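You operate a simulated robot arm through the tools that you are given. There is no shell and no other tool.

You run a simulated robot arm. Do the job below in one go: nothing can be reset, and whatever is moved stays where it is left.

## Task
The black and yellow wires are crossed: switch off, swap them over and shut the levers.

Only the result counts: the job must be done as asked and must still hold three seconds after the hand-in. Knocking over, shifting, dropping, spilling or breaking anything else fails it.

## Robot
A 7-joint arm with a two-finger parallel gripper, fixed in place. Base frame: the origin is on the floor under the middle of its stand, x ahead of it, y to its left, z up. Lengths are in cm, angles in degrees, forces in N, time in s.
With the tool pointing down near the work surface it reaches from about 44 to 92 cm from the base axis. Its first joint turns from -143.0 to 143.0 degrees. Payload 3 kg.
The TCP is the grasp point between the finger pads, 3 cm short of the fingertips. In the tool frame z runs along the fingers and y along their closing line. Largest opening 9.4 cm; finger width 2.8, thickness 1; the body of the gripper, 5 by 9.6 cm, starts 5.5 cm behind the TCP.
Orientation is that of the tool frame in the base frame, as a unit quaternion [w, x, y, z]. With the fingers straight down and closing along the base's y, the tool's x points along the base's -x, its y along +y and its z along -z.

## Interface
- The arm moves only by the tool send_rows. Its argument "plan" is a list of rows, each a list of 2 entries, a list of its own where there are three numbers: the shift along the tool's x, y, z in cm, then the turn, a rotation vector about the tool's x, y, z in degrees. In form: [[[tx, ty, tz], [wx, wy, wz]], ...]. A call has 1 to 20 rows; each row is the pose to reach, as a shift and turn from the pose commanded when the call began, along the tool's axes at that moment. "gripper" is the opening, from 0 (shut) to 1 (fully open), set as the call begins (left out, the last holds). Rows are played at 5 a second. More than 5 cm and 8.6 degrees between two rows, or a gripper value outside its range, and nothing of the call is played. Where a pose cannot be reached the arm comes as near as it can. A force on the tool above 40 N (or 10 N above the force at the start of the call, whichever is more), or a blocked arm, ends the call early, and 0.2 s more pass. Each finger travels about 7.2 cm/s and halts on what it meets, pressing with about 39 N; the grip force reading is that of the motor and also rises with nothing between the fingers. The clock runs only during rows and for 0.2 s after the last one: add rows that repeat a pose to give the fingers time. The reply holds the time, the measured pose of the TCP, the force on the tool along the base axes, the opening and the grip force, in the units named above and with some noise, with the torque about the TCP (base axes, N m) and any sound that the robot's microphone picked up, and new pictures: "show" is both (left out), scene, wrist or none.
- Cameras (640 x 400 px; columns grow to the right, rows downward): "scene" is fixed at [5.08, 64.92, 133.65]; the picture's right is [-0.30, -0.95, 0.00], its down [-0.51, 0.16, -0.85] and it looks along [0.81, -0.26, -0.53] (base axes); focal length 309 px, centre (320, 200). "wrist" rides on the gripper at [7.6, 1.4, -10.2] in the tool frame; the picture's right is [-0.18, 0.98, 0.00], its down [-0.75, -0.14, -0.64] and it looks along [-0.63, -0.12, 0.77] (tool axes); focal length 243 px, centre (320, 200). There is no depth. A picture from a camera that has moved, and an enlarged one, comes with that camera's place and axes in the base frame and with its lens.
- zoom(camera, box): a new picture of the part [left, top, right, bottom] of that camera's present view, enlarged. No time passes.
- finish_job(): hands the job in; it is judged then, once.

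Nothing tells you positions but the pictures and the camera data. Unless the task says otherwise, let go and move clear before handing in.

The tools are called after "Request:" as a command line: name --argument value ..., lists and objects as JSON in quotes. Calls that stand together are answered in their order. send_rows: Moves the arm, as the interface text tells. Its arguments: {"type":"object","properties":{"plan":{"type":"array"},"gripper":{"type":"number"},"show":{"type":"string","enum":["both","scene","wrist","none"]}},"required":["plan"]} The other tools are called the same way: zoom (camera, box) takes an enlarged picture of a part of a camera's view; finish_job () hands the job in.

At the start:

```text
time: 0.0
tcp_pos: [48.57, 43.45, 110.4]
tool_rot: [0.0, 0.0, 1.0, 0.001]
ft_force: [0.1, 0.2, 0.1]
torque: [0.01, 0.04, 0.0]
width: 9.4
gripper_force: 0.1
```

scene: 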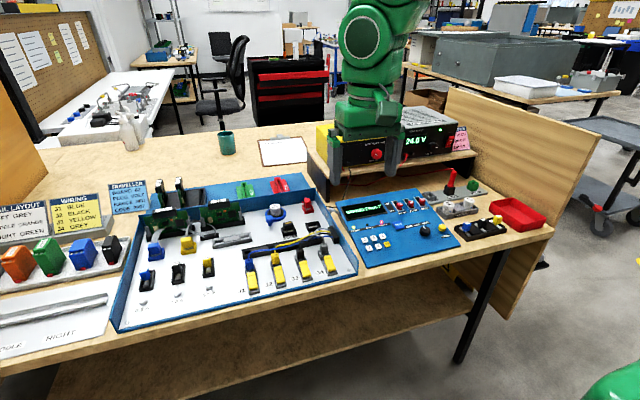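
wrist: 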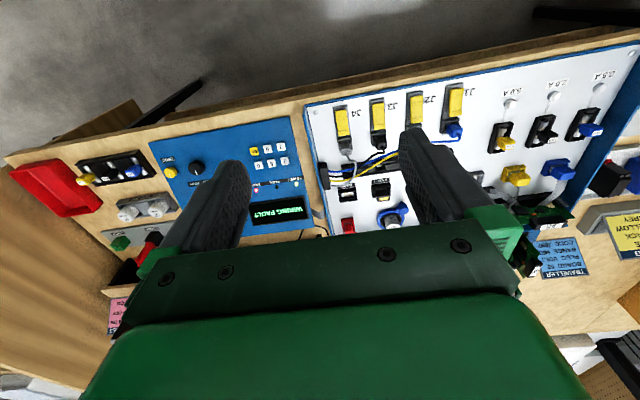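

I see a bench with a blue-framed panel holding four terminals J1–J4, a console showing "WIRING FAULT", and several cards with text. I'll zoom in on the details before moving anything.

Request:
zoom --camera "scene" --box '[220, 180, 360, 300]'

Request:
zoom --camera "scene" --box '[0, 170, 160, 270]'

Request:
zoom --camera "scene" --box '[320, 160, 560, 280]'

Request:
zoom --camera "wrist" --box '[300, 60, 500, 240]'

Request:
zoom --camera "scene" --box '[110, 160, 320, 300]'

```text
3.33 times, centred on (290, 240) of scene
camera zoom: at [5.08, 64.92, 133.65], right [-0.3, -0.95, 0.0], down [-0.51, 0.16, -0.85], along [0.81, -0.26, -0.53], focal length 1029 px, centre (420, 67)
```

zoom: 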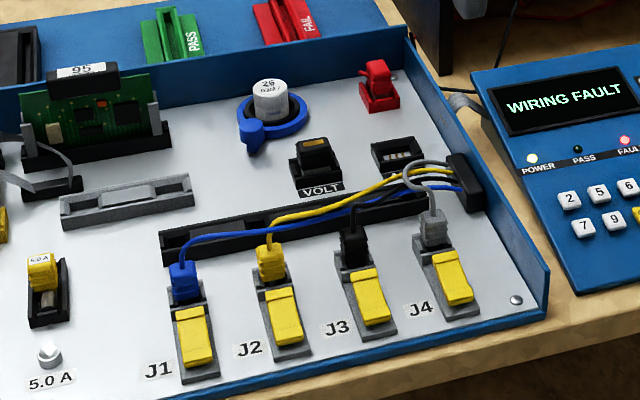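

```text
4.00 times, centred on (80, 220) of scene
camera zoom: at [5.08, 64.92, 133.65], right [-0.3, -0.95, 0.0], down [-0.51, 0.16, -0.85], along [0.81, -0.26, -0.53], focal length 1235 px, centre (1280, 120)
```

zoom: 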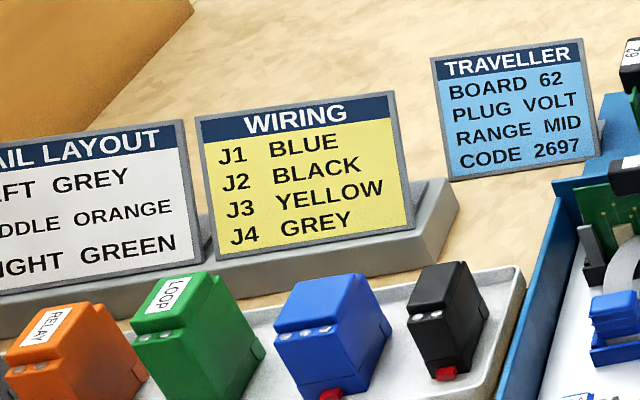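

```text
2.67 times, centred on (440, 220) of scene
camera zoom: at [5.08, 64.92, 133.65], right [-0.3, -0.95, 0.0], down [-0.51, 0.16, -0.85], along [0.81, -0.26, -0.53], focal length 823 px, centre (0, 147)
```

zoom: 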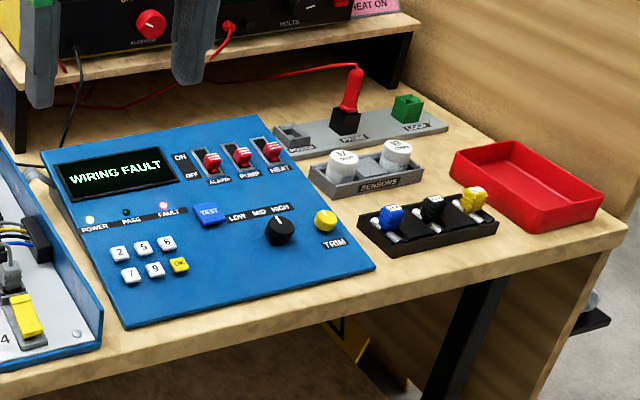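

```text
2.22 times, centred on (400, 150) of wrist
camera zoom: at [40.91, 44.67, 120.69], right [0.18, 0.98, 0.0], down [0.75, -0.14, 0.64], along [0.63, -0.12, -0.77], focal length 539 px, centre (142, 311)
```

zoom: 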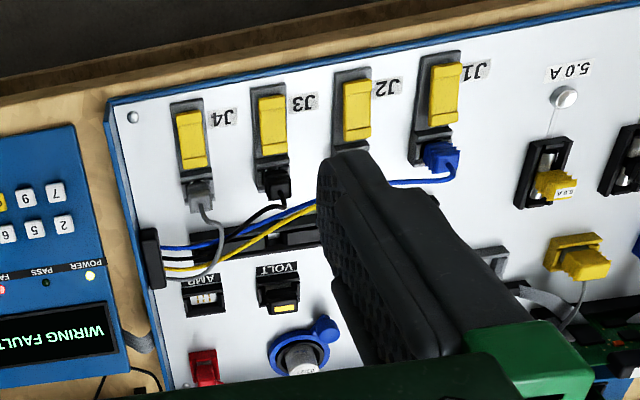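

```text
2.86 times, centred on (215, 230) of scene
camera zoom: at [5.08, 64.92, 133.65], right [-0.3, -0.95, 0.0], down [-0.51, 0.16, -0.85], along [0.81, -0.26, -0.53], focal length 882 px, centre (620, 114)
```

zoom: 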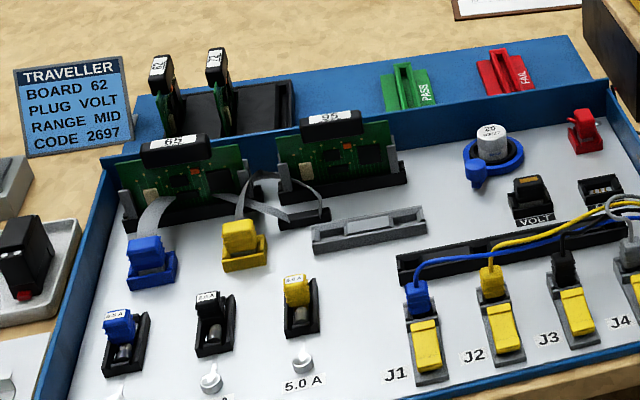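

The black plug sits at J3 and the yellow at J2, while the card asks for J2 black and J3 yellow. Next I'll look closely at the red switch, the levers and the ferrules.

Request:
zoom --camera "scene" --box '[290, 190, 330, 215]'

Request:
zoom --camera "scene" --box '[260, 240, 350, 296]'

Request:
zoom --camera "scene" --box '[380, 190, 440, 230]'

Request:
zoom --camera "wrist" --box '[320, 170, 420, 240]'

Request:
zoom --camera "scene" --box '[300, 100, 480, 190]'

Request:
zoom --camera "wrist" --box '[310, 70, 480, 190]'

```text
16.00 times, centred on (310, 202) of scene
camera zoom: at [5.08, 64.92, 133.65], right [-0.3, -0.95, 0.0], down [-0.51, 0.16, -0.85], along [0.81, -0.26, -0.53], focal length 4938 px, centre (480, 160)
```

zoom: 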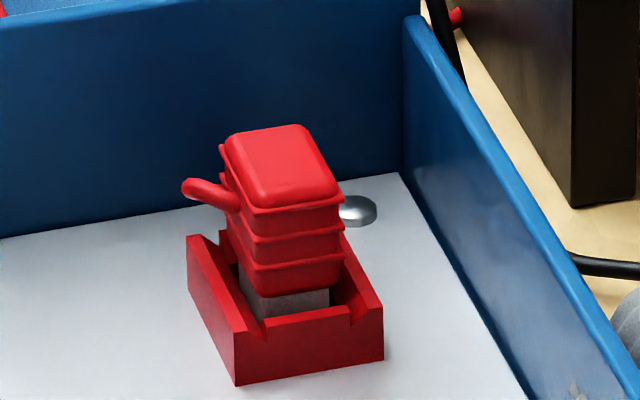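

```text
7.11 times, centred on (305, 268) of scene
camera zoom: at [5.08, 64.92, 133.65], right [-0.3, -0.95, 0.0], down [-0.51, 0.16, -0.85], along [0.81, -0.26, -0.53], focal length 2195 px, centre (427, -284)
```

zoom: 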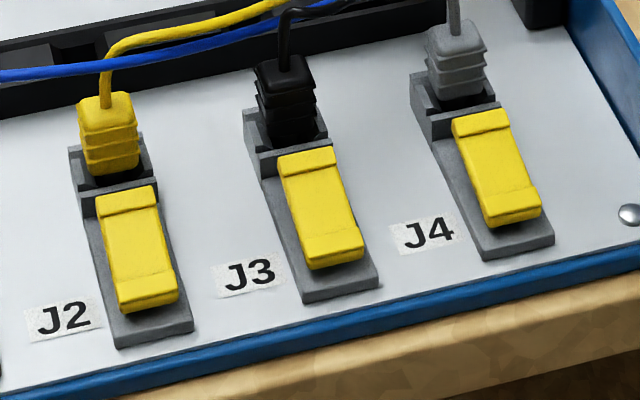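

```text
10.00 times, centred on (410, 210) of scene
camera zoom: at [5.08, 64.92, 133.65], right [-0.3, -0.95, 0.0], down [-0.51, 0.16, -0.85], along [0.81, -0.26, -0.53], focal length 3086 px, centre (-580, 100)
```

zoom: 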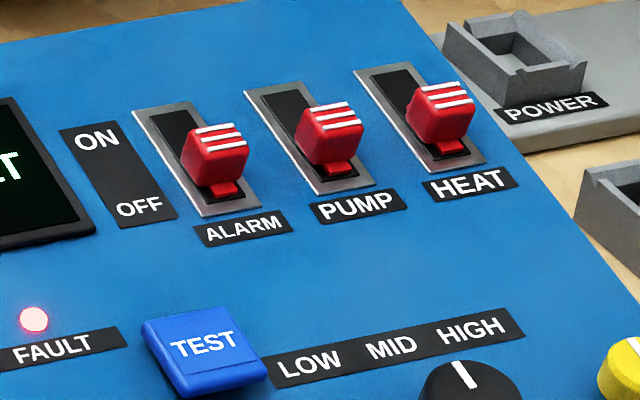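

```text
5.71 times, centred on (370, 205) of wrist
camera zoom: at [40.91, 44.67, 120.69], right [0.18, 0.98, 0.0], down [0.75, -0.14, 0.64], along [0.63, -0.12, -0.77], focal length 1386 px, centre (34, 171)
```

zoom: 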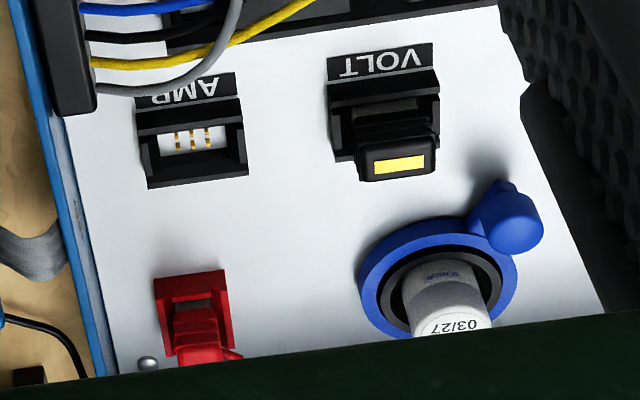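

```text
3.56 times, centred on (390, 145) of scene
camera zoom: at [5.08, 64.92, 133.65], right [-0.3, -0.95, 0.0], down [-0.51, 0.16, -0.85], along [0.81, -0.26, -0.53], focal length 1097 px, centre (71, 396)
```

zoom: 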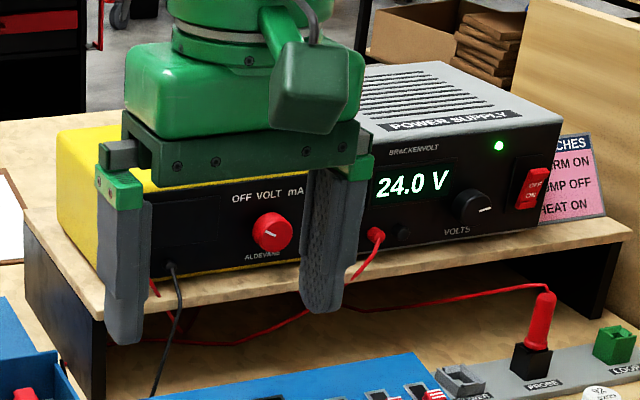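

```text
3.33 times, centred on (395, 130) of wrist
camera zoom: at [40.91, 44.67, 120.69], right [0.18, 0.98, 0.0], down [0.75, -0.14, 0.64], along [0.63, -0.12, -0.77], focal length 809 px, centre (70, 433)
```

zoom: 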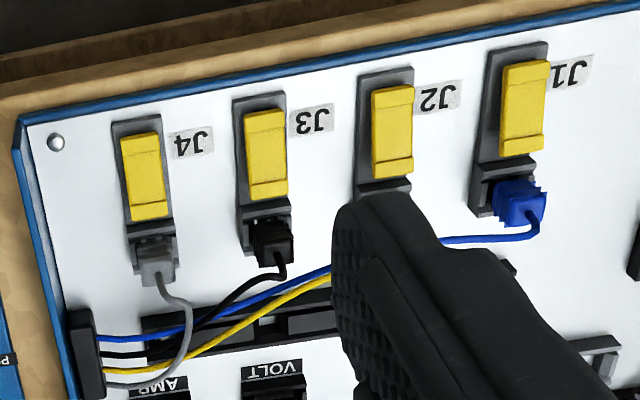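

The panel sheet is at about z=78.4, with the J4 label near (57, 48) and J1 near (57, 67), about 6.3 cm apart. The supply at the back has an OFF/ON rocker and its display reads 24.0 V, so that is the switch to turn off. I'll tilt the tool forward to see the supply with the wrist camera.

Request:
send_rows --plan '[[[0, 0, 0], [0, -8, 0]], [[0, 0, 0], [0, -16, 0]], [[0, 0, 0], [0, -24, 0]], [[0, 0, 0], [0, -32, 0]], [[0, 0, 0], [0, -40, 0]], [[0, 0, 0], [0, -45, 0]], [[0, 0, 0], [0, -45, 0]]]' --show "both"

```text
time: 1.6
tcp_pos: [49.19, 42.66, 109.79]
tool_rot: [0.354, 0.025, 0.935, 0.016]
ft_force: [0.9, 0.4, -0.1]
torque: [-0.01, 0.02, 0.0]
width: 9.4
gripper_force: 0.1
camera wrist: at [36.76, 44.38, 112.46], right [0.17, 0.97, 0.17], down [0.13, -0.19, 0.97], along [0.98, -0.15, -0.16], focal length 243 px, centre (320, 200)
```

scene: 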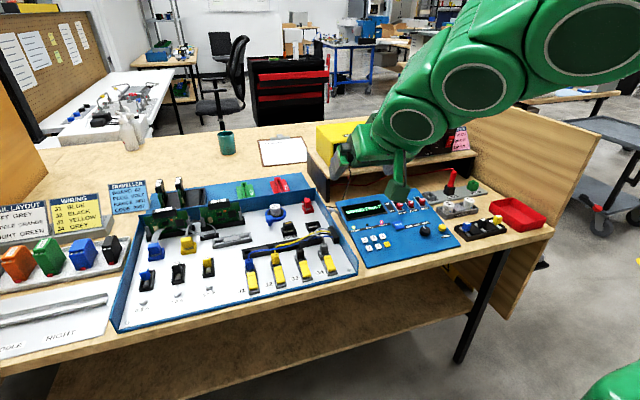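
wrist: 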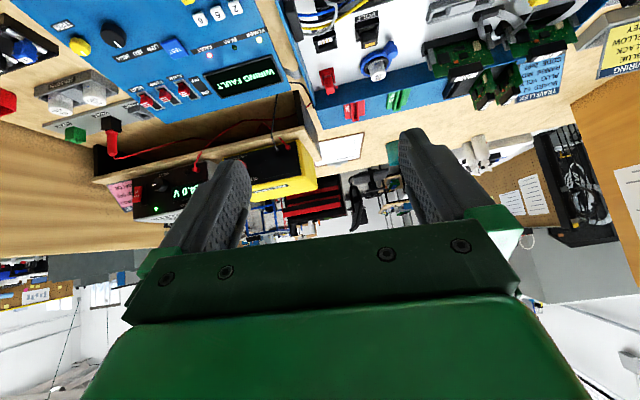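

The wrist now sees the supply front at the lower left of its picture. I'll zoom in on the rocker.

Request:
zoom --camera "wrist" --box '[100, 130, 260, 230]'

Request:
zoom --camera "wrist" --box '[100, 165, 164, 205]'

Request:
zoom --camera "wrist" --box '[270, 0, 400, 100]'

```text
4.00 times, centred on (180, 180) of wrist
camera zoom: at [36.76, 44.38, 112.46], right [0.17, 0.97, 0.17], down [0.13, -0.19, 0.97], along [0.98, -0.15, -0.16], focal length 970 px, centre (880, 280)
```

zoom: 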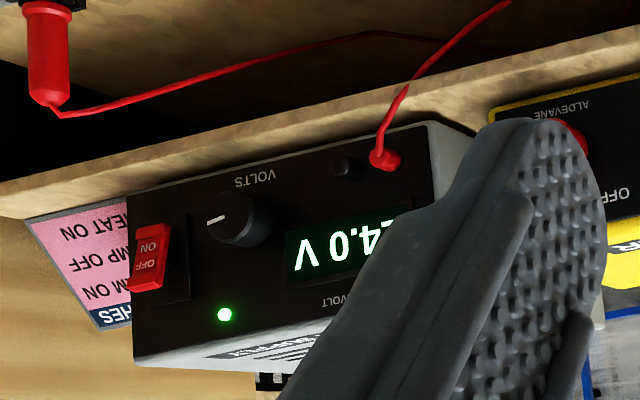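

```text
10.00 times, centred on (132, 185) of wrist
camera zoom: at [36.76, 44.38, 112.46], right [0.17, 0.97, 0.17], down [0.13, -0.19, 0.97], along [0.98, -0.15, -0.16], focal length 2426 px, centre (2200, 350)
```

zoom: 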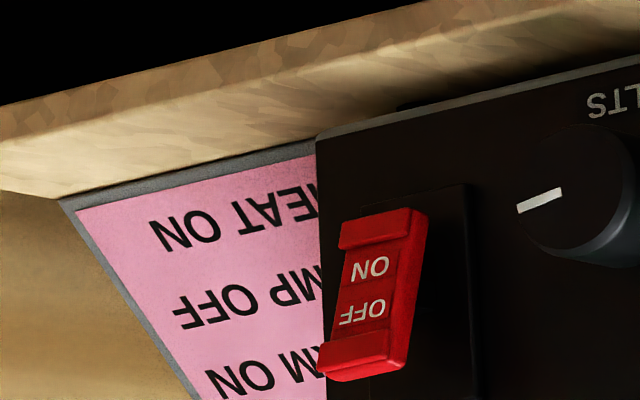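

```text
4.00 times, centred on (335, 50) of wrist
camera zoom: at [36.76, 44.38, 112.46], right [0.17, 0.97, 0.17], down [0.13, -0.19, 0.97], along [0.98, -0.15, -0.16], focal length 970 px, centre (260, 800)
```

zoom: 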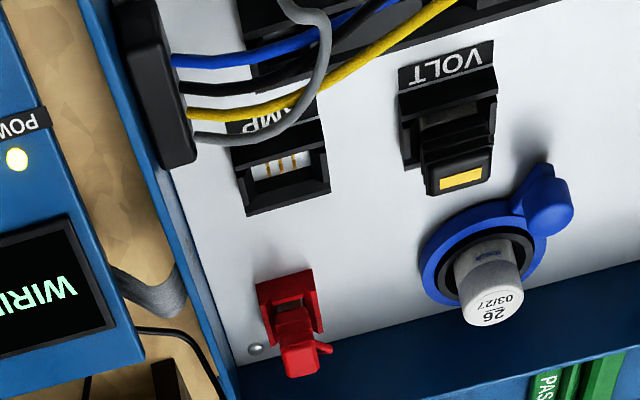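

The rocker's ON end (lower) is pressed in, and the OFF end (upper) sticks out. I estimate it at about (90–96, -10 to -17, 92), so I'll bring the wrist camera in front of it to pin that down.

Request:
send_rows --plan '[[[-0.4, -4.5, 0.4], [0, 0, 0]], [[-0.8, -9, 0.8], [0, 0, 0]], [[-1.2, -13.5, 1.2], [0, 0, 0]], [[-1.6, -18, 1.6], [0, 0, 0]], [[-2, -22.5, 2], [0, 0, 0]], [[-2.4, -27, 2.4], [0, 0, 0]], [[-2.8, -31.5, 2.8], [0, 0, 0]], [[-3.2, -36, 3.2], [0, 0, 0]], [[-3.6, -40.5, 3.6], [0, 0, 0]], [[-4, -45, 4], [0, 0, 0]], [[-4.2, -49.5, 4.2], [0, 0, 0]], [[-4.2, -49.5, 4.2], [0, 0, 0]], [[-4.2, -49.5, 4.2], [0, 0, 0]]]' --show "both"

```text
time: 4.4
tcp_pos: [54.42, -6.73, 110.42]
tool_rot: [0.383, -0.001, 0.924, 0.0]
ft_force: [0.4, 1.3, 0.3]
torque: [0.01, 0.0, -0.01]
width: 9.41
gripper_force: 0.1
camera wrist: at [41.82, -5.24, 112.22], right [0.13, 0.98, 0.13], down [0.08, -0.14, 0.99], along [0.99, -0.12, -0.1], focal length 243 px, centre (320, 200)
```

scene: 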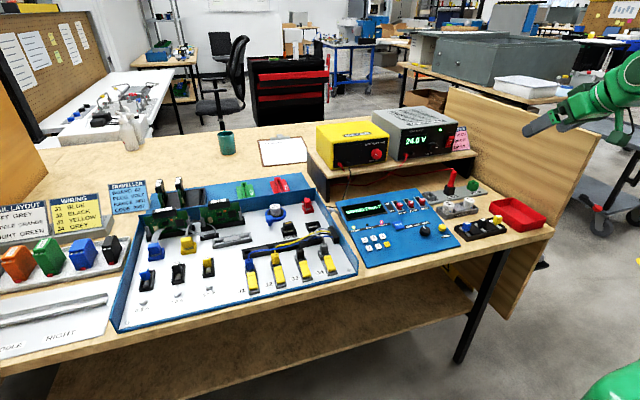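
wrist: 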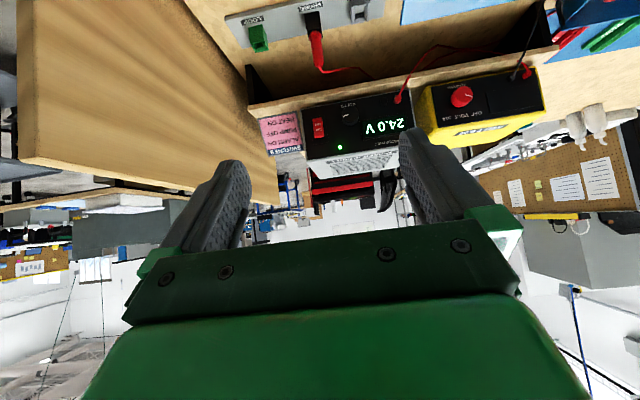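

Request:
zoom --camera "wrist" --box '[240, 80, 432, 200]'

Request:
zoom --camera "scene" --box '[300, 100, 480, 200]'

Request:
zoom --camera "scene" --box '[430, 130, 470, 155]'

Request:
zoom --camera "wrist" --box '[300, 105, 348, 135]'

```text
3.33 times, centred on (336, 140) of wrist
camera zoom: at [41.82, -5.24, 112.22], right [0.13, 0.98, 0.13], down [0.08, -0.14, 0.99], along [0.99, -0.12, -0.1], focal length 809 px, centre (267, 400)
```

zoom: 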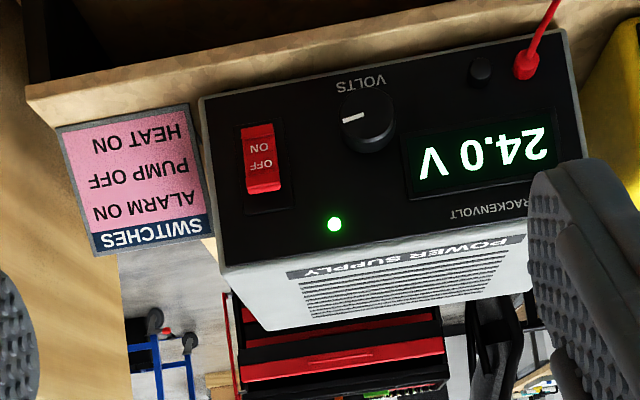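

```text
3.56 times, centred on (390, 150) of scene
camera zoom: at [5.08, 64.92, 133.65], right [-0.3, -0.95, 0.0], down [-0.51, 0.16, -0.85], along [0.81, -0.26, -0.53], focal length 1097 px, centre (71, 378)
```

zoom: 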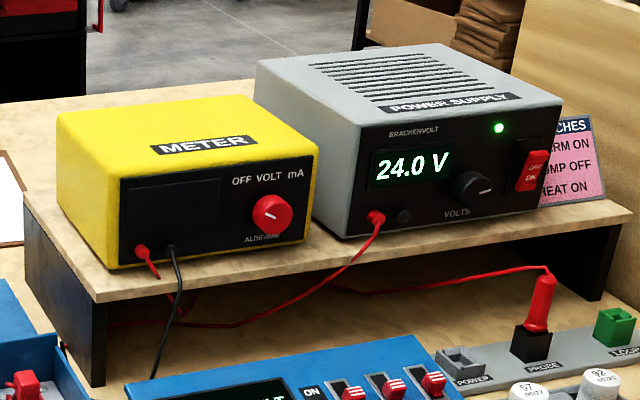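

```text
16.00 times, centred on (450, 142) of scene
camera zoom: at [5.08, 64.92, 133.65], right [-0.3, -0.95, 0.0], down [-0.51, 0.16, -0.85], along [0.81, -0.26, -0.53], focal length 4938 px, centre (-1760, 1120)
```

zoom: 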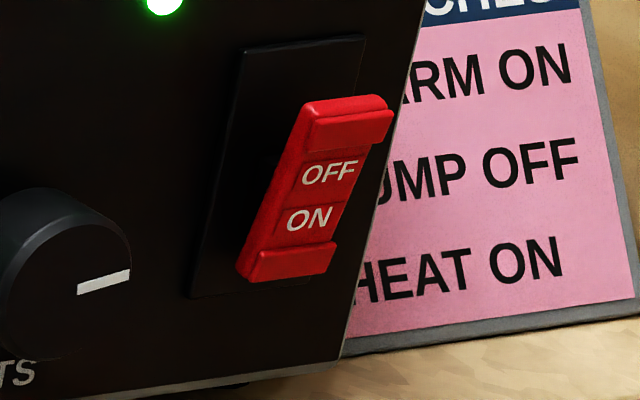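

```text
13.33 times, centred on (324, 120) of wrist
camera zoom: at [41.82, -5.24, 112.22], right [0.13, 0.98, 0.13], down [0.08, -0.14, 0.99], along [0.99, -0.12, -0.1], focal length 3235 px, centre (267, 1267)
```

zoom: 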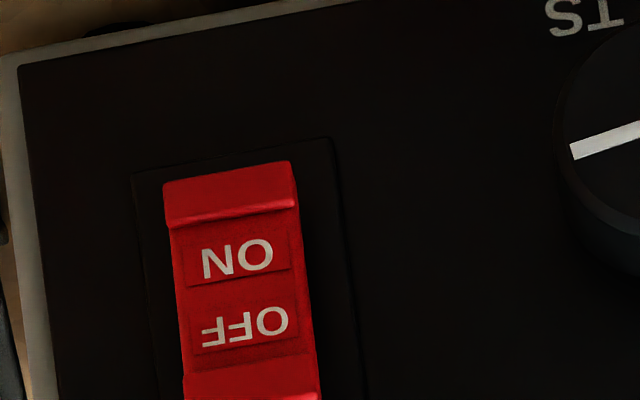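

The rocker centre comes out at about (88.2, -9.2, 93.4), with its upper OFF end near z=95. I'll close the fingers and move to a spot about 5 cm in front of the OFF end, keeping the 45° tilt.

Request:
send_rows --plan '[[[-1.12, -0.35, 4.0], [0, 0, 0]], [[-2.24, -0.7, 8.0], [0, 0, 0]], [[-3.36, -1.05, 12.0], [0, 0, 0]], [[-4.48, -1.4, 16.0], [0, 0, 0]], [[-5.6, -1.75, 20.0], [0, 0, 0]], [[-6.72, -2.1, 24.0], [0, 0, 0]], [[-7.85, -2.5, 28.2], [0, 0, 0]], [[-7.85, -2.5, 28.2], [0, 0, 0]], [[-7.85, -2.5, 28.2], [0, 0, 0]]]' --gripper 0 --show "both"

```text
time: 6.4
tcp_pos: [80.26, -8.4, 95.93]
tool_rot: [0.383, 0.0, 0.924, 0.0]
ft_force: [0.7, 0.1, 0.2]
torque: [-0.01, -0.02, -0.04]
width: 0.0
gripper_force: 32.7
camera wrist: at [67.66, -7.0, 97.73], right [0.13, 0.98, 0.13], down [0.08, -0.14, 0.99], along [0.99, -0.12, -0.1], focal length 243 px, centre (320, 200)
```

scene: 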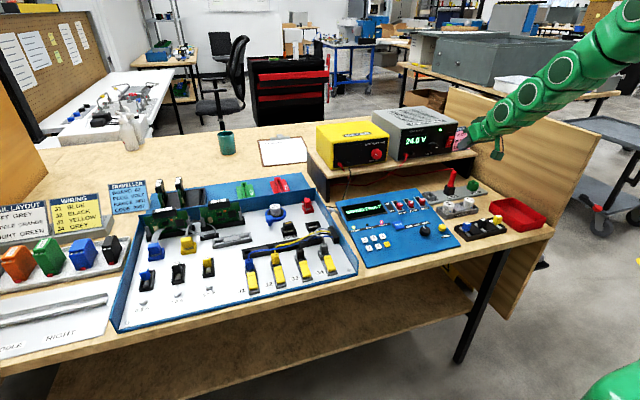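
wrist: 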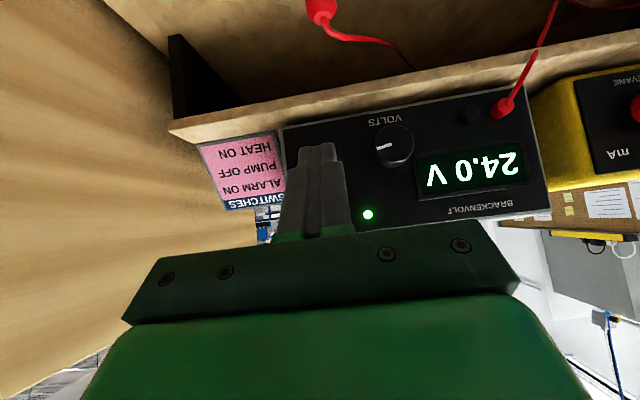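

The fingertips are about 5 cm in front of the rocker. I'll check the alignment in the scene camera before pressing.

Request:
zoom --camera "scene" --box '[420, 120, 500, 170]'

Request:
zoom --camera "wrist" --box '[250, 110, 410, 230]'

```text
8.00 times, centred on (460, 145) of scene
camera zoom: at [5.08, 64.92, 133.65], right [-0.3, -0.95, 0.0], down [-0.51, 0.16, -0.85], along [0.81, -0.26, -0.53], focal length 2469 px, centre (-800, 640)
```

zoom: 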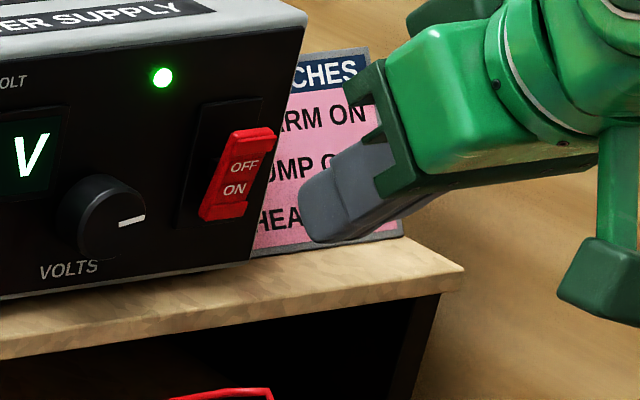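

```text
3.33 times, centred on (330, 170) of wrist
camera zoom: at [67.66, -7.0, 97.73], right [0.13, 0.98, 0.13], down [0.08, -0.14, 0.99], along [0.99, -0.12, -0.1], focal length 809 px, centre (287, 300)
```

zoom: 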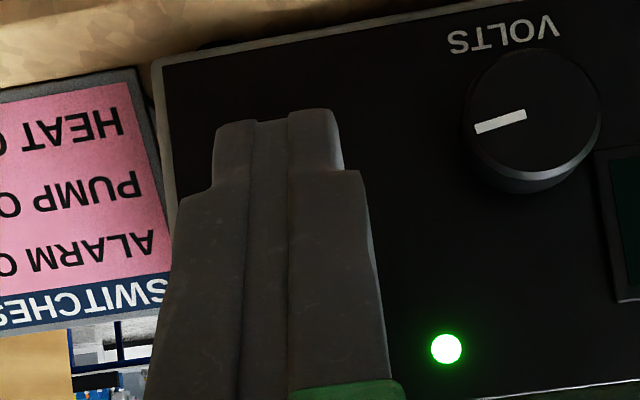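

The fingertip lines up with the upper end of the rocker, with about 0.6 cm of sideways correction needed. I'll advance slowly in +x and press the OFF end.

Request:
send_rows --plan '[[[-0.566, -0.6, 0.848], [0, 0, 0]], [[-1.273, -0.6, 1.556], [0, 0, 0]], [[-1.98, -0.6, 2.263], [0, 0, 0]], [[-2.333, -0.6, 2.616], [0, 0, 0]], [[-2.687, -0.6, 2.97], [0, 0, 0]], [[-2.86, -0.6, 3.147], [0, 0, 0]], [[-3.04, -0.6, 3.323], [0, 0, 0]], [[-3.217, -0.6, 3.5], [0, 0, 0]], [[-3.394, -0.6, 3.677], [0, 0, 0]], [[-3.394, -0.6, 3.677], [0, 0, 0]]]' --show "scene"

Request:
zoom --camera "scene" --box '[400, 120, 480, 170]'

```text
time: 8.6
tcp_pos: [84.75, -9.39, 95.94]
tool_rot: [0.383, 0.001, 0.924, -0.001]
ft_force: [0.1, -0.3, -0.2]
torque: [0.02, 0.0, -0.01]
width: 0.01
gripper_force: 32.9
```

scene: 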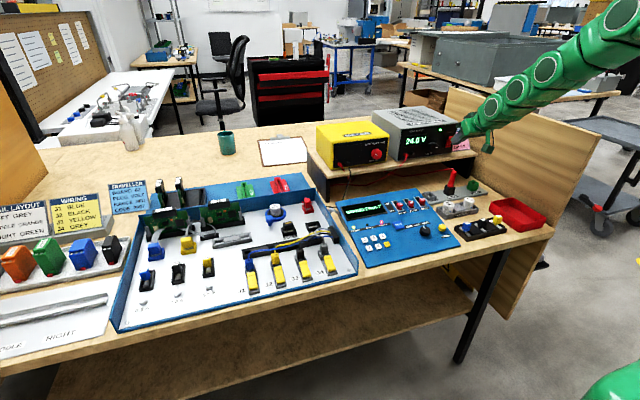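

```text
8.00 times, centred on (440, 145) of scene
camera zoom: at [5.08, 64.92, 133.65], right [-0.3, -0.95, 0.0], down [-0.51, 0.16, -0.85], along [0.81, -0.26, -0.53], focal length 2469 px, centre (-640, 640)
```

zoom: 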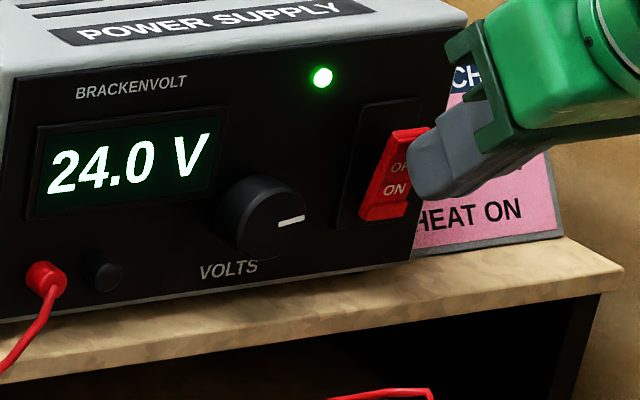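

The fingertip is just about touching the upper half of the rocker, with no force yet. I'll keep pressing in small steps.

Request:
send_rows --plan '[[[-0.21, 0, 0.21], [0, 0, 0]], [[-0.42, 0, 0.42], [0, 0, 0]], [[-0.64, 0, 0.64], [0, 0, 0]], [[-0.85, 0, 0.85], [0, 0, 0]], [[-1.06, 0, 1.06], [0, 0, 0]], [[-1.27, 0, 1.27], [0, 0, 0]], [[-1.27, 0, 1.27], [0, 0, 0]]]' --show "scene"

Request:
zoom --camera "scene" --box '[400, 120, 480, 170]'

```text
time: 9.4
tcp_pos: [85.66, -9.33, 95.97]
tool_rot: [0.382, 0.0, 0.924, 0.001]
ft_force: [-22.2, 0.1, 10.7]
torque: [-0.16, -0.1, 0.04]
width: 0.0
gripper_force: 32.7
stopped in row 4: the force on the tool passed its limit at 55 N (the readings are from after the stop); the commanded pose is now the measured one
```

scene: 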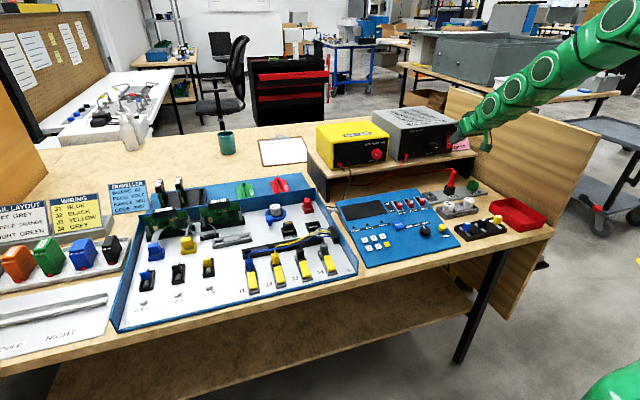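

```text
8.00 times, centred on (440, 145) of scene
camera zoom: at [5.08, 64.92, 133.65], right [-0.3, -0.95, 0.0], down [-0.51, 0.16, -0.85], along [0.81, -0.26, -0.53], focal length 2469 px, centre (-640, 640)
```

zoom: 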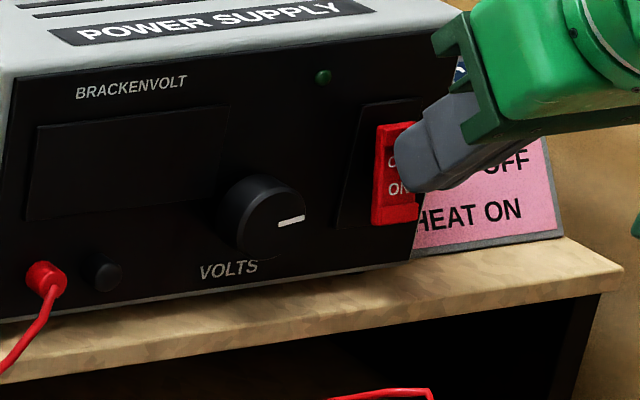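

The supply display and the console have gone dark. I'll back off and check that the rocker stays OFF.

Request:
send_rows --plan '[[[0.71, 0, -0.71], [0, 0, 0]], [[2.12, 0, -2.12], [0, 0, 0]], [[4.2, 0, -4.2], [0, 0, 0]], [[6.0, 0, -6.0], [0, 0, 0]], [[6.0, 0, -6.0], [0, 0, 0]]]' --show "both"

Request:
zoom --camera "scene" --box '[400, 120, 480, 170]'

```text
time: 10.6
tcp_pos: [77.13, -9.71, 95.57]
tool_rot: [0.381, -0.001, 0.925, 0.001]
ft_force: [-1.0, 0.6, -0.9]
torque: [-0.05, 0.02, 0.0]
width: 0.0
gripper_force: 32.4
camera wrist: at [64.54, -8.26, 97.58], right [0.13, 0.98, 0.13], down [0.08, -0.14, 0.99], along [0.99, -0.12, -0.1], focal length 243 px, centre (320, 200)
```

scene: 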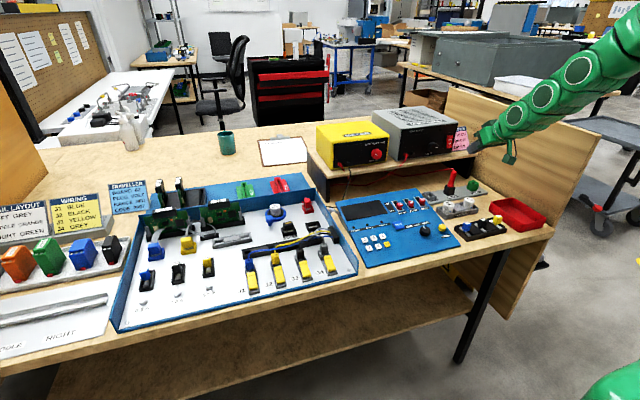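
wrist: 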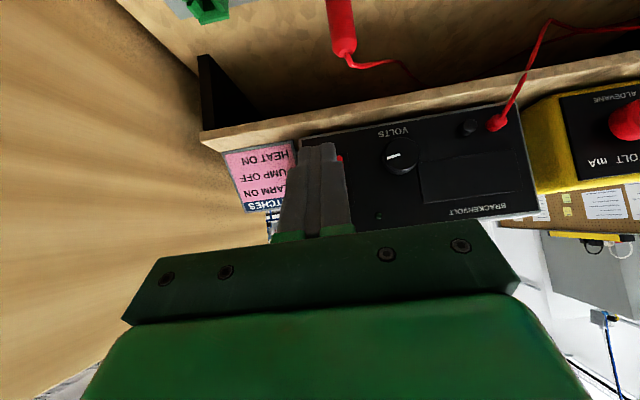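

```text
8.00 times, centred on (440, 145) of scene
camera zoom: at [5.08, 64.92, 133.65], right [-0.3, -0.95, 0.0], down [-0.51, 0.16, -0.85], along [0.81, -0.26, -0.53], focal length 2469 px, centre (-640, 640)
```

zoom: 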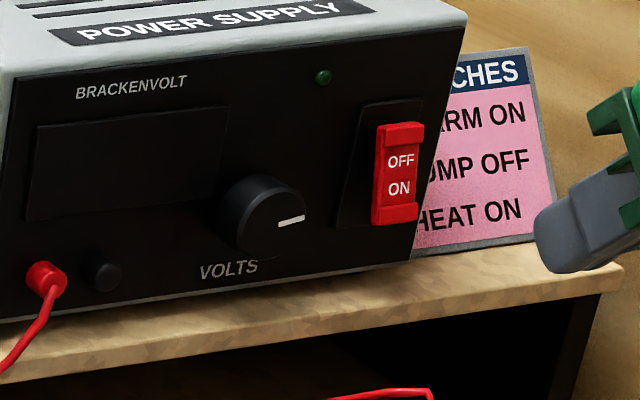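

The rocker now rests in OFF with the supply and console dark. Next I'll retreat, turn the tool back to straight down and move above J2/J3 for a close look at the levers.

Request:
send_rows --plan '[[[2.545, 0, -3.677], [0, 7.5, 0]], [[5.09, 0, -7.354], [0, 15, 0]], [[7.635, 0, -11.03], [0, 22.5, 0]], [[10.18, 0, -14.71], [0, 30, 0]], [[12.73, 0, -18.38], [0, 37.5, 0]], [[12.73, 4.6, -18.38], [0, 45, 0]], [[12.73, 9.2, -18.38], [0, 45, 0]], [[12.73, 13.8, -18.38], [0, 45, 0]], [[12.73, 18.4, -18.38], [0, 45, 0]], [[12.73, 23, -18.38], [0, 45, 0]], [[12.73, 27.6, -18.38], [0, 45, 0]], [[12.73, 32.2, -18.38], [0, 45, 0]], [[12.73, 36.8, -18.38], [0, 45, 0]], [[12.73, 41.4, -18.38], [0, 45, 0]], [[12.73, 46, -18.38], [0, 45, 0]], [[12.73, 50.6, -18.38], [0, 45, 0]], [[12.73, 55.2, -18.38], [0, 45, 0]], [[12.73, 59.8, -18.38], [0, 45, 0]], [[12.73, 64.3, -18.38], [0, 45, 0]], [[12.73, 64.3, -18.38], [0, 45, 0]]]' --show "both"

Request:
zoom --camera "wrist" --box '[200, 40, 440, 190]'

```text
time: 14.8
tcp_pos: [55.01, 54.86, 99.82]
tool_rot: [-0.001, 0.001, 1.0, 0.0]
ft_force: [-0.2, -0.3, -0.7]
torque: [0.0, -0.02, -0.01]
width: 0.0
gripper_force: 32.8
camera wrist: at [47.45, 56.29, 110.25], right [0.18, 0.98, 0.0], down [0.76, -0.14, 0.64], along [0.63, -0.12, -0.77], focal length 243 px, centre (320, 200)
```

scene: 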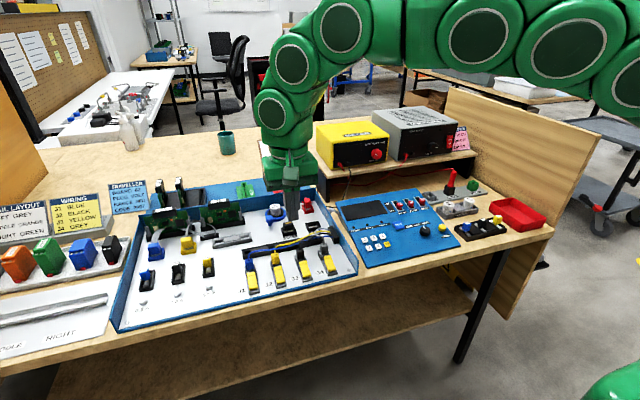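
wrist: 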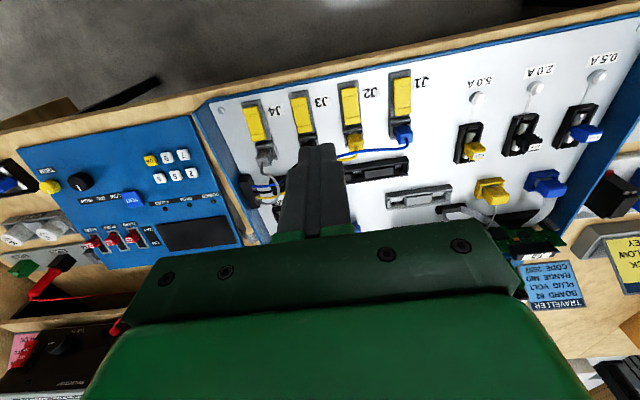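

```text
2.67 times, centred on (320, 115) of wrist
camera zoom: at [47.45, 56.29, 110.25], right [0.18, 0.98, 0.0], down [0.76, -0.14, 0.64], along [0.63, -0.12, -0.77], focal length 647 px, centre (320, 427)
```

zoom: 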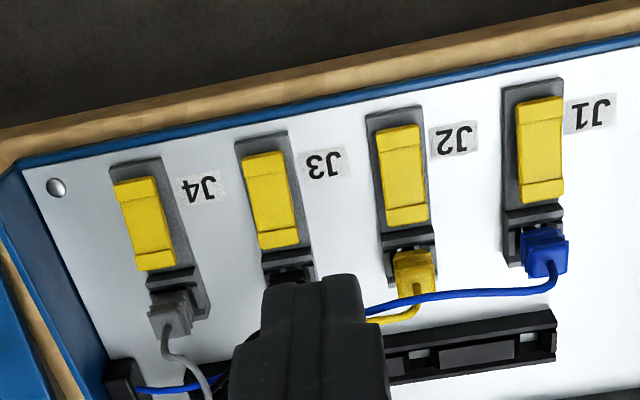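

I'll shift aside and lower so the fingers don't hide J2 and J3, to read the lever geometry.

Request:
send_rows --plan '[[[1.0, -3.0, 2.5], [0, 0, 0]], [[2.0, -6.0, 5.0], [0, 0, 0]], [[3.0, -9.0, 8.0], [0, 0, 0]], [[3.0, -9.0, 8.0], [0, 0, 0]]]' --show "wrist"

Request:
zoom --camera "wrist" --box '[300, 20, 500, 145]'

Request:
zoom --camera "wrist" --box '[350, 40, 450, 140]'

Request:
zoom --camera "scene" --box '[265, 240, 313, 290]'

```text
time: 15.8
tcp_pos: [52.03, 45.85, 92.09]
tool_rot: [-0.002, 0.0, 1.0, 0.0]
ft_force: [-0.5, 0.1, 0.6]
torque: [-0.02, -0.02, -0.02]
width: 0.0
gripper_force: 33.0
camera wrist: at [44.57, 47.36, 102.29], right [0.18, 0.98, 0.0], down [0.76, -0.14, 0.64], along [0.63, -0.12, -0.77], focal length 243 px, centre (320, 200)
```

wrist: 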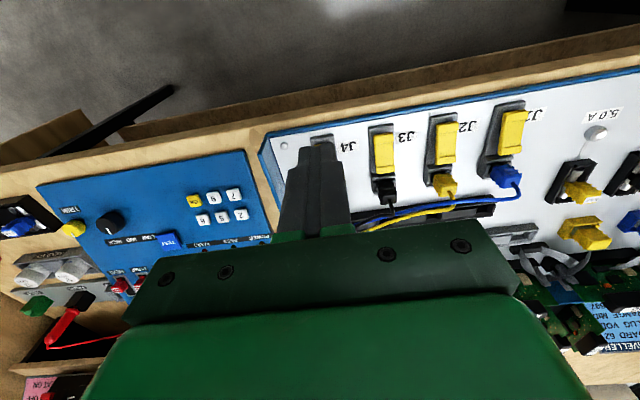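

```text
3.20 times, centred on (400, 82) of wrist
camera zoom: at [44.57, 47.36, 102.29], right [0.18, 0.98, 0.0], down [0.76, -0.14, 0.64], along [0.63, -0.12, -0.77], focal length 776 px, centre (64, 576)
```

zoom: 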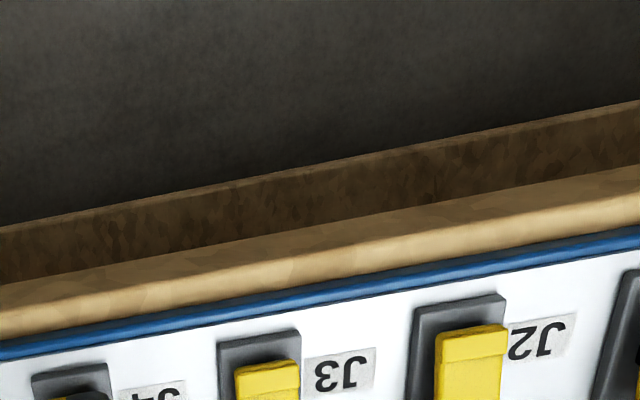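

```text
4.00 times, centred on (400, 90) of wrist
camera zoom: at [44.57, 47.36, 102.29], right [0.18, 0.98, 0.0], down [0.76, -0.14, 0.64], along [0.63, -0.12, -0.77], focal length 970 px, centre (0, 640)
```

zoom: 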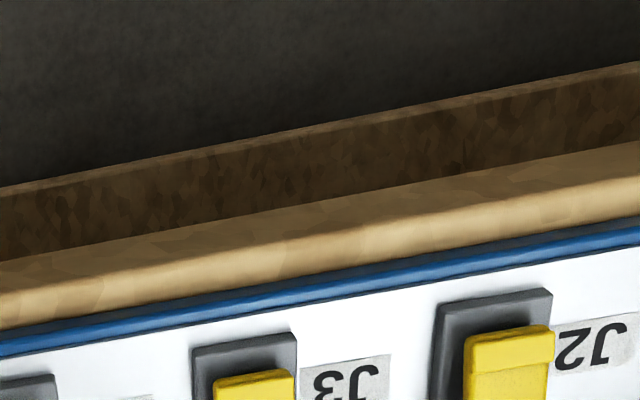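

```text
8.00 times, centred on (289, 265) of scene
camera zoom: at [5.08, 64.92, 133.65], right [-0.3, -0.95, 0.0], down [-0.51, 0.16, -0.85], along [0.81, -0.26, -0.53], focal length 2469 px, centre (568, -320)
```

zoom: 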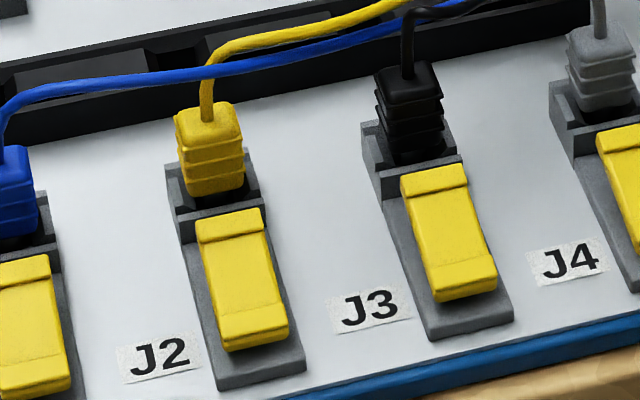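

Request:
zoom --camera "wrist" --box '[360, 110, 480, 210]'

Request:
zoom --camera "wrist" --box '[415, 110, 535, 210]'

```text
4.00 times, centred on (420, 160) of wrist
camera zoom: at [44.57, 47.36, 102.29], right [0.18, 0.98, 0.0], down [0.76, -0.14, 0.64], along [0.63, -0.12, -0.77], focal length 970 px, centre (-80, 360)
```

zoom: 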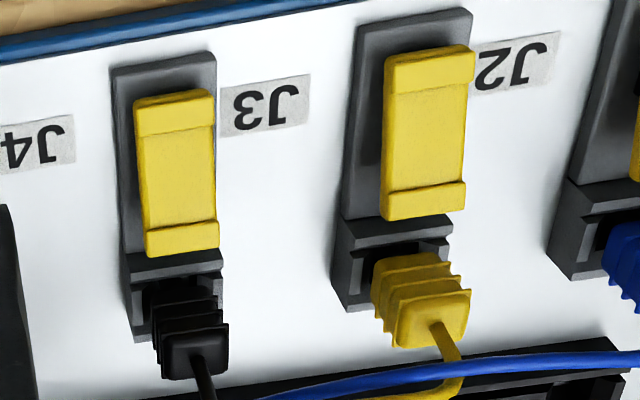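

```text
4.00 times, centred on (475, 160) of wrist
camera zoom: at [44.57, 47.36, 102.29], right [0.18, 0.98, 0.0], down [0.76, -0.14, 0.64], along [0.63, -0.12, -0.77], focal length 970 px, centre (-300, 360)
```

zoom: 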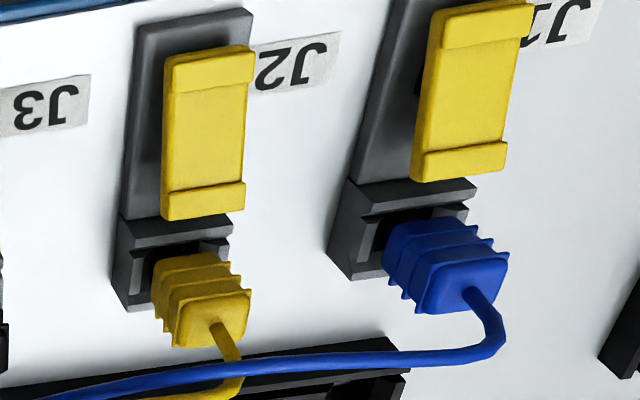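

Request:
zoom --camera "scene" --box '[308, 254, 332, 284]'

Request:
zoom --camera "scene" --box '[284, 244, 312, 284]'

Request:
zoom --camera "wrist" --box '[366, 118, 410, 208]'

```text
13.33 times, centred on (320, 269) of scene
camera zoom: at [5.08, 64.92, 133.65], right [-0.3, -0.95, 0.0], down [-0.51, 0.16, -0.85], along [0.81, -0.26, -0.53], focal length 4115 px, centre (320, -720)
```

zoom: 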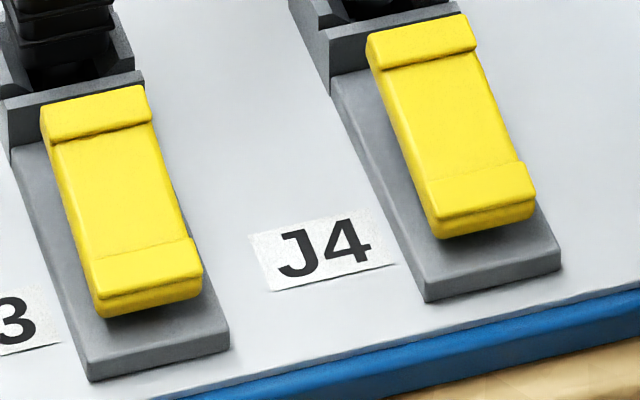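

```text
10.00 times, centred on (298, 264) of scene
camera zoom: at [5.08, 64.92, 133.65], right [-0.3, -0.95, 0.0], down [-0.51, 0.16, -0.85], along [0.81, -0.26, -0.53], focal length 3086 px, centre (540, -440)
```

zoom: 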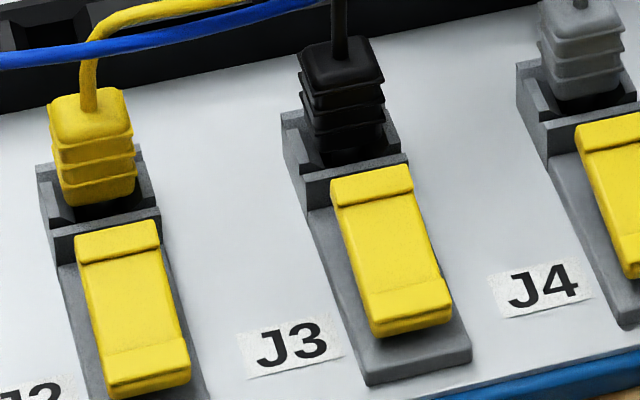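

```text
4.44 times, centred on (388, 163) of wrist
camera zoom: at [44.57, 47.36, 102.29], right [0.18, 0.98, 0.0], down [0.76, -0.14, 0.64], along [0.63, -0.12, -0.77], focal length 1078 px, centre (18, 364)
```

zoom: 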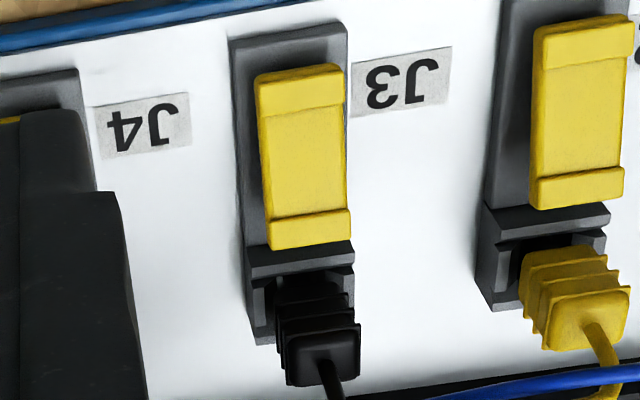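

The levers look like rocking paddles, with the end beside the plug higher (about z 81.7) than the near end (about z 80.2). Before touching them I want a low side view, so I'll yaw the tool 90° and look along +y.

Request:
send_rows --plan '[[[-0.6, -1, -0.6], [0, 0, -8.2]], [[-1.2, -2, -1.2], [0, 0, -16.4]], [[-1.8, -3, -1.8], [0, 0, -24.6]], [[-2.4, -4, -2.4], [0, 0, -32.8]], [[-3, -5, -3], [0, 0, -41]], [[-3.6, -6, -3], [0, 0, -49.2]], [[-4.2, -7, -3], [0, 0, -57.4]], [[-4.8, -8, -3], [0, 0, -65.6]], [[-5.4, -9, -3], [0, 0, -73.8]], [[-6, -10, -3], [0, 0, -82]], [[-6.4, -11.4, -3], [0, 0, -90]], [[-6.4, -11.4, -3], [0, 0, -90]]]' --show "wrist"

```text
time: 18.4
tcp_pos: [58.53, 34.54, 94.95]
tool_rot: [0.001, 0.708, -0.707, -0.001]
ft_force: [0.5, 0.7, -0.5]
torque: [-0.01, -0.01, 0.02]
width: 0.0
gripper_force: 33.1
camera wrist: at [57.21, 26.95, 105.22], right [-0.98, 0.18, 0.0], down [0.14, 0.75, 0.64], along [0.11, 0.63, -0.77], focal length 243 px, centre (320, 200)
```

wrist: 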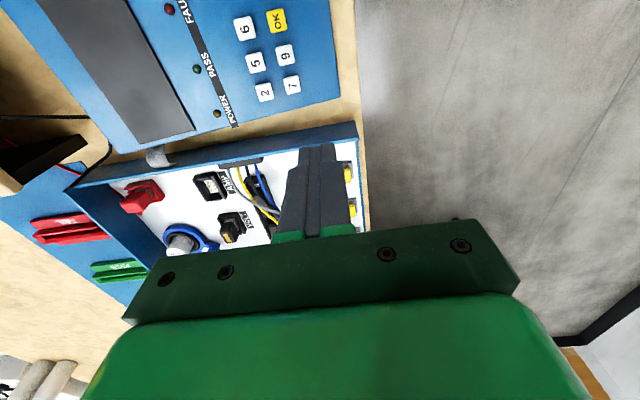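

Request:
send_rows --plan '[[[0, 0, 0.5], [0, -8, 0]], [[0, 0, 1.0], [0, -16, 0]], [[0, 0, 1.5], [0, -24, 0]], [[0, 0, 2.0], [0, -32, 0]], [[0, 0, 2.5], [0, -40, 0]], [[0, 0, 2.7], [0, -45, 0]], [[0, 0, 2.7], [0, -45, 0]]]' --show "wrist"

Request:
zoom --camera "wrist" --box '[240, 60, 400, 160]'

```text
time: 20.0
tcp_pos: [58.49, 34.56, 92.32]
tool_rot: [-0.27, 0.654, -0.653, -0.273]
ft_force: [0.7, -1.0, -0.1]
torque: [0.01, 0.02, 0.03]
width: 0.01
gripper_force: 32.6
camera wrist: at [57.14, 21.93, 94.05], right [-0.98, 0.13, 0.13], down [0.14, 0.08, 0.99], along [0.12, 0.99, -0.09], focal length 243 px, centre (320, 200)
```

wrist: 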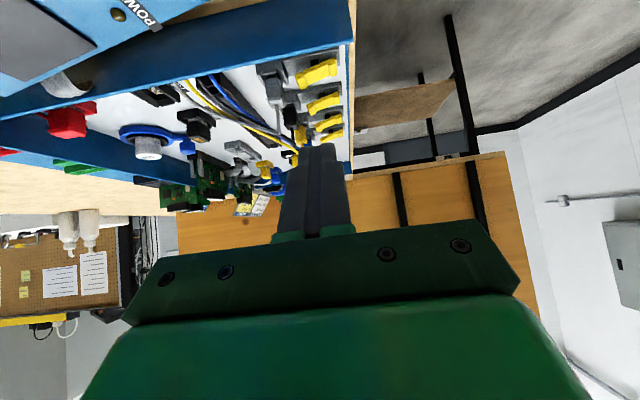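

```text
4.00 times, centred on (320, 110) of wrist
camera zoom: at [57.14, 21.93, 94.05], right [-0.98, 0.13, 0.13], down [0.14, 0.08, 0.99], along [0.12, 0.99, -0.09], focal length 970 px, centre (320, 560)
```

zoom: 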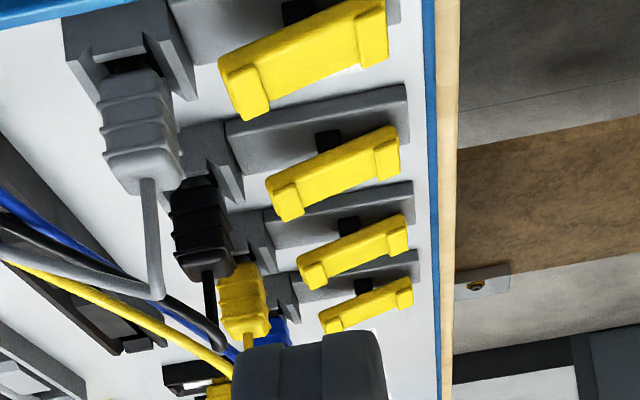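

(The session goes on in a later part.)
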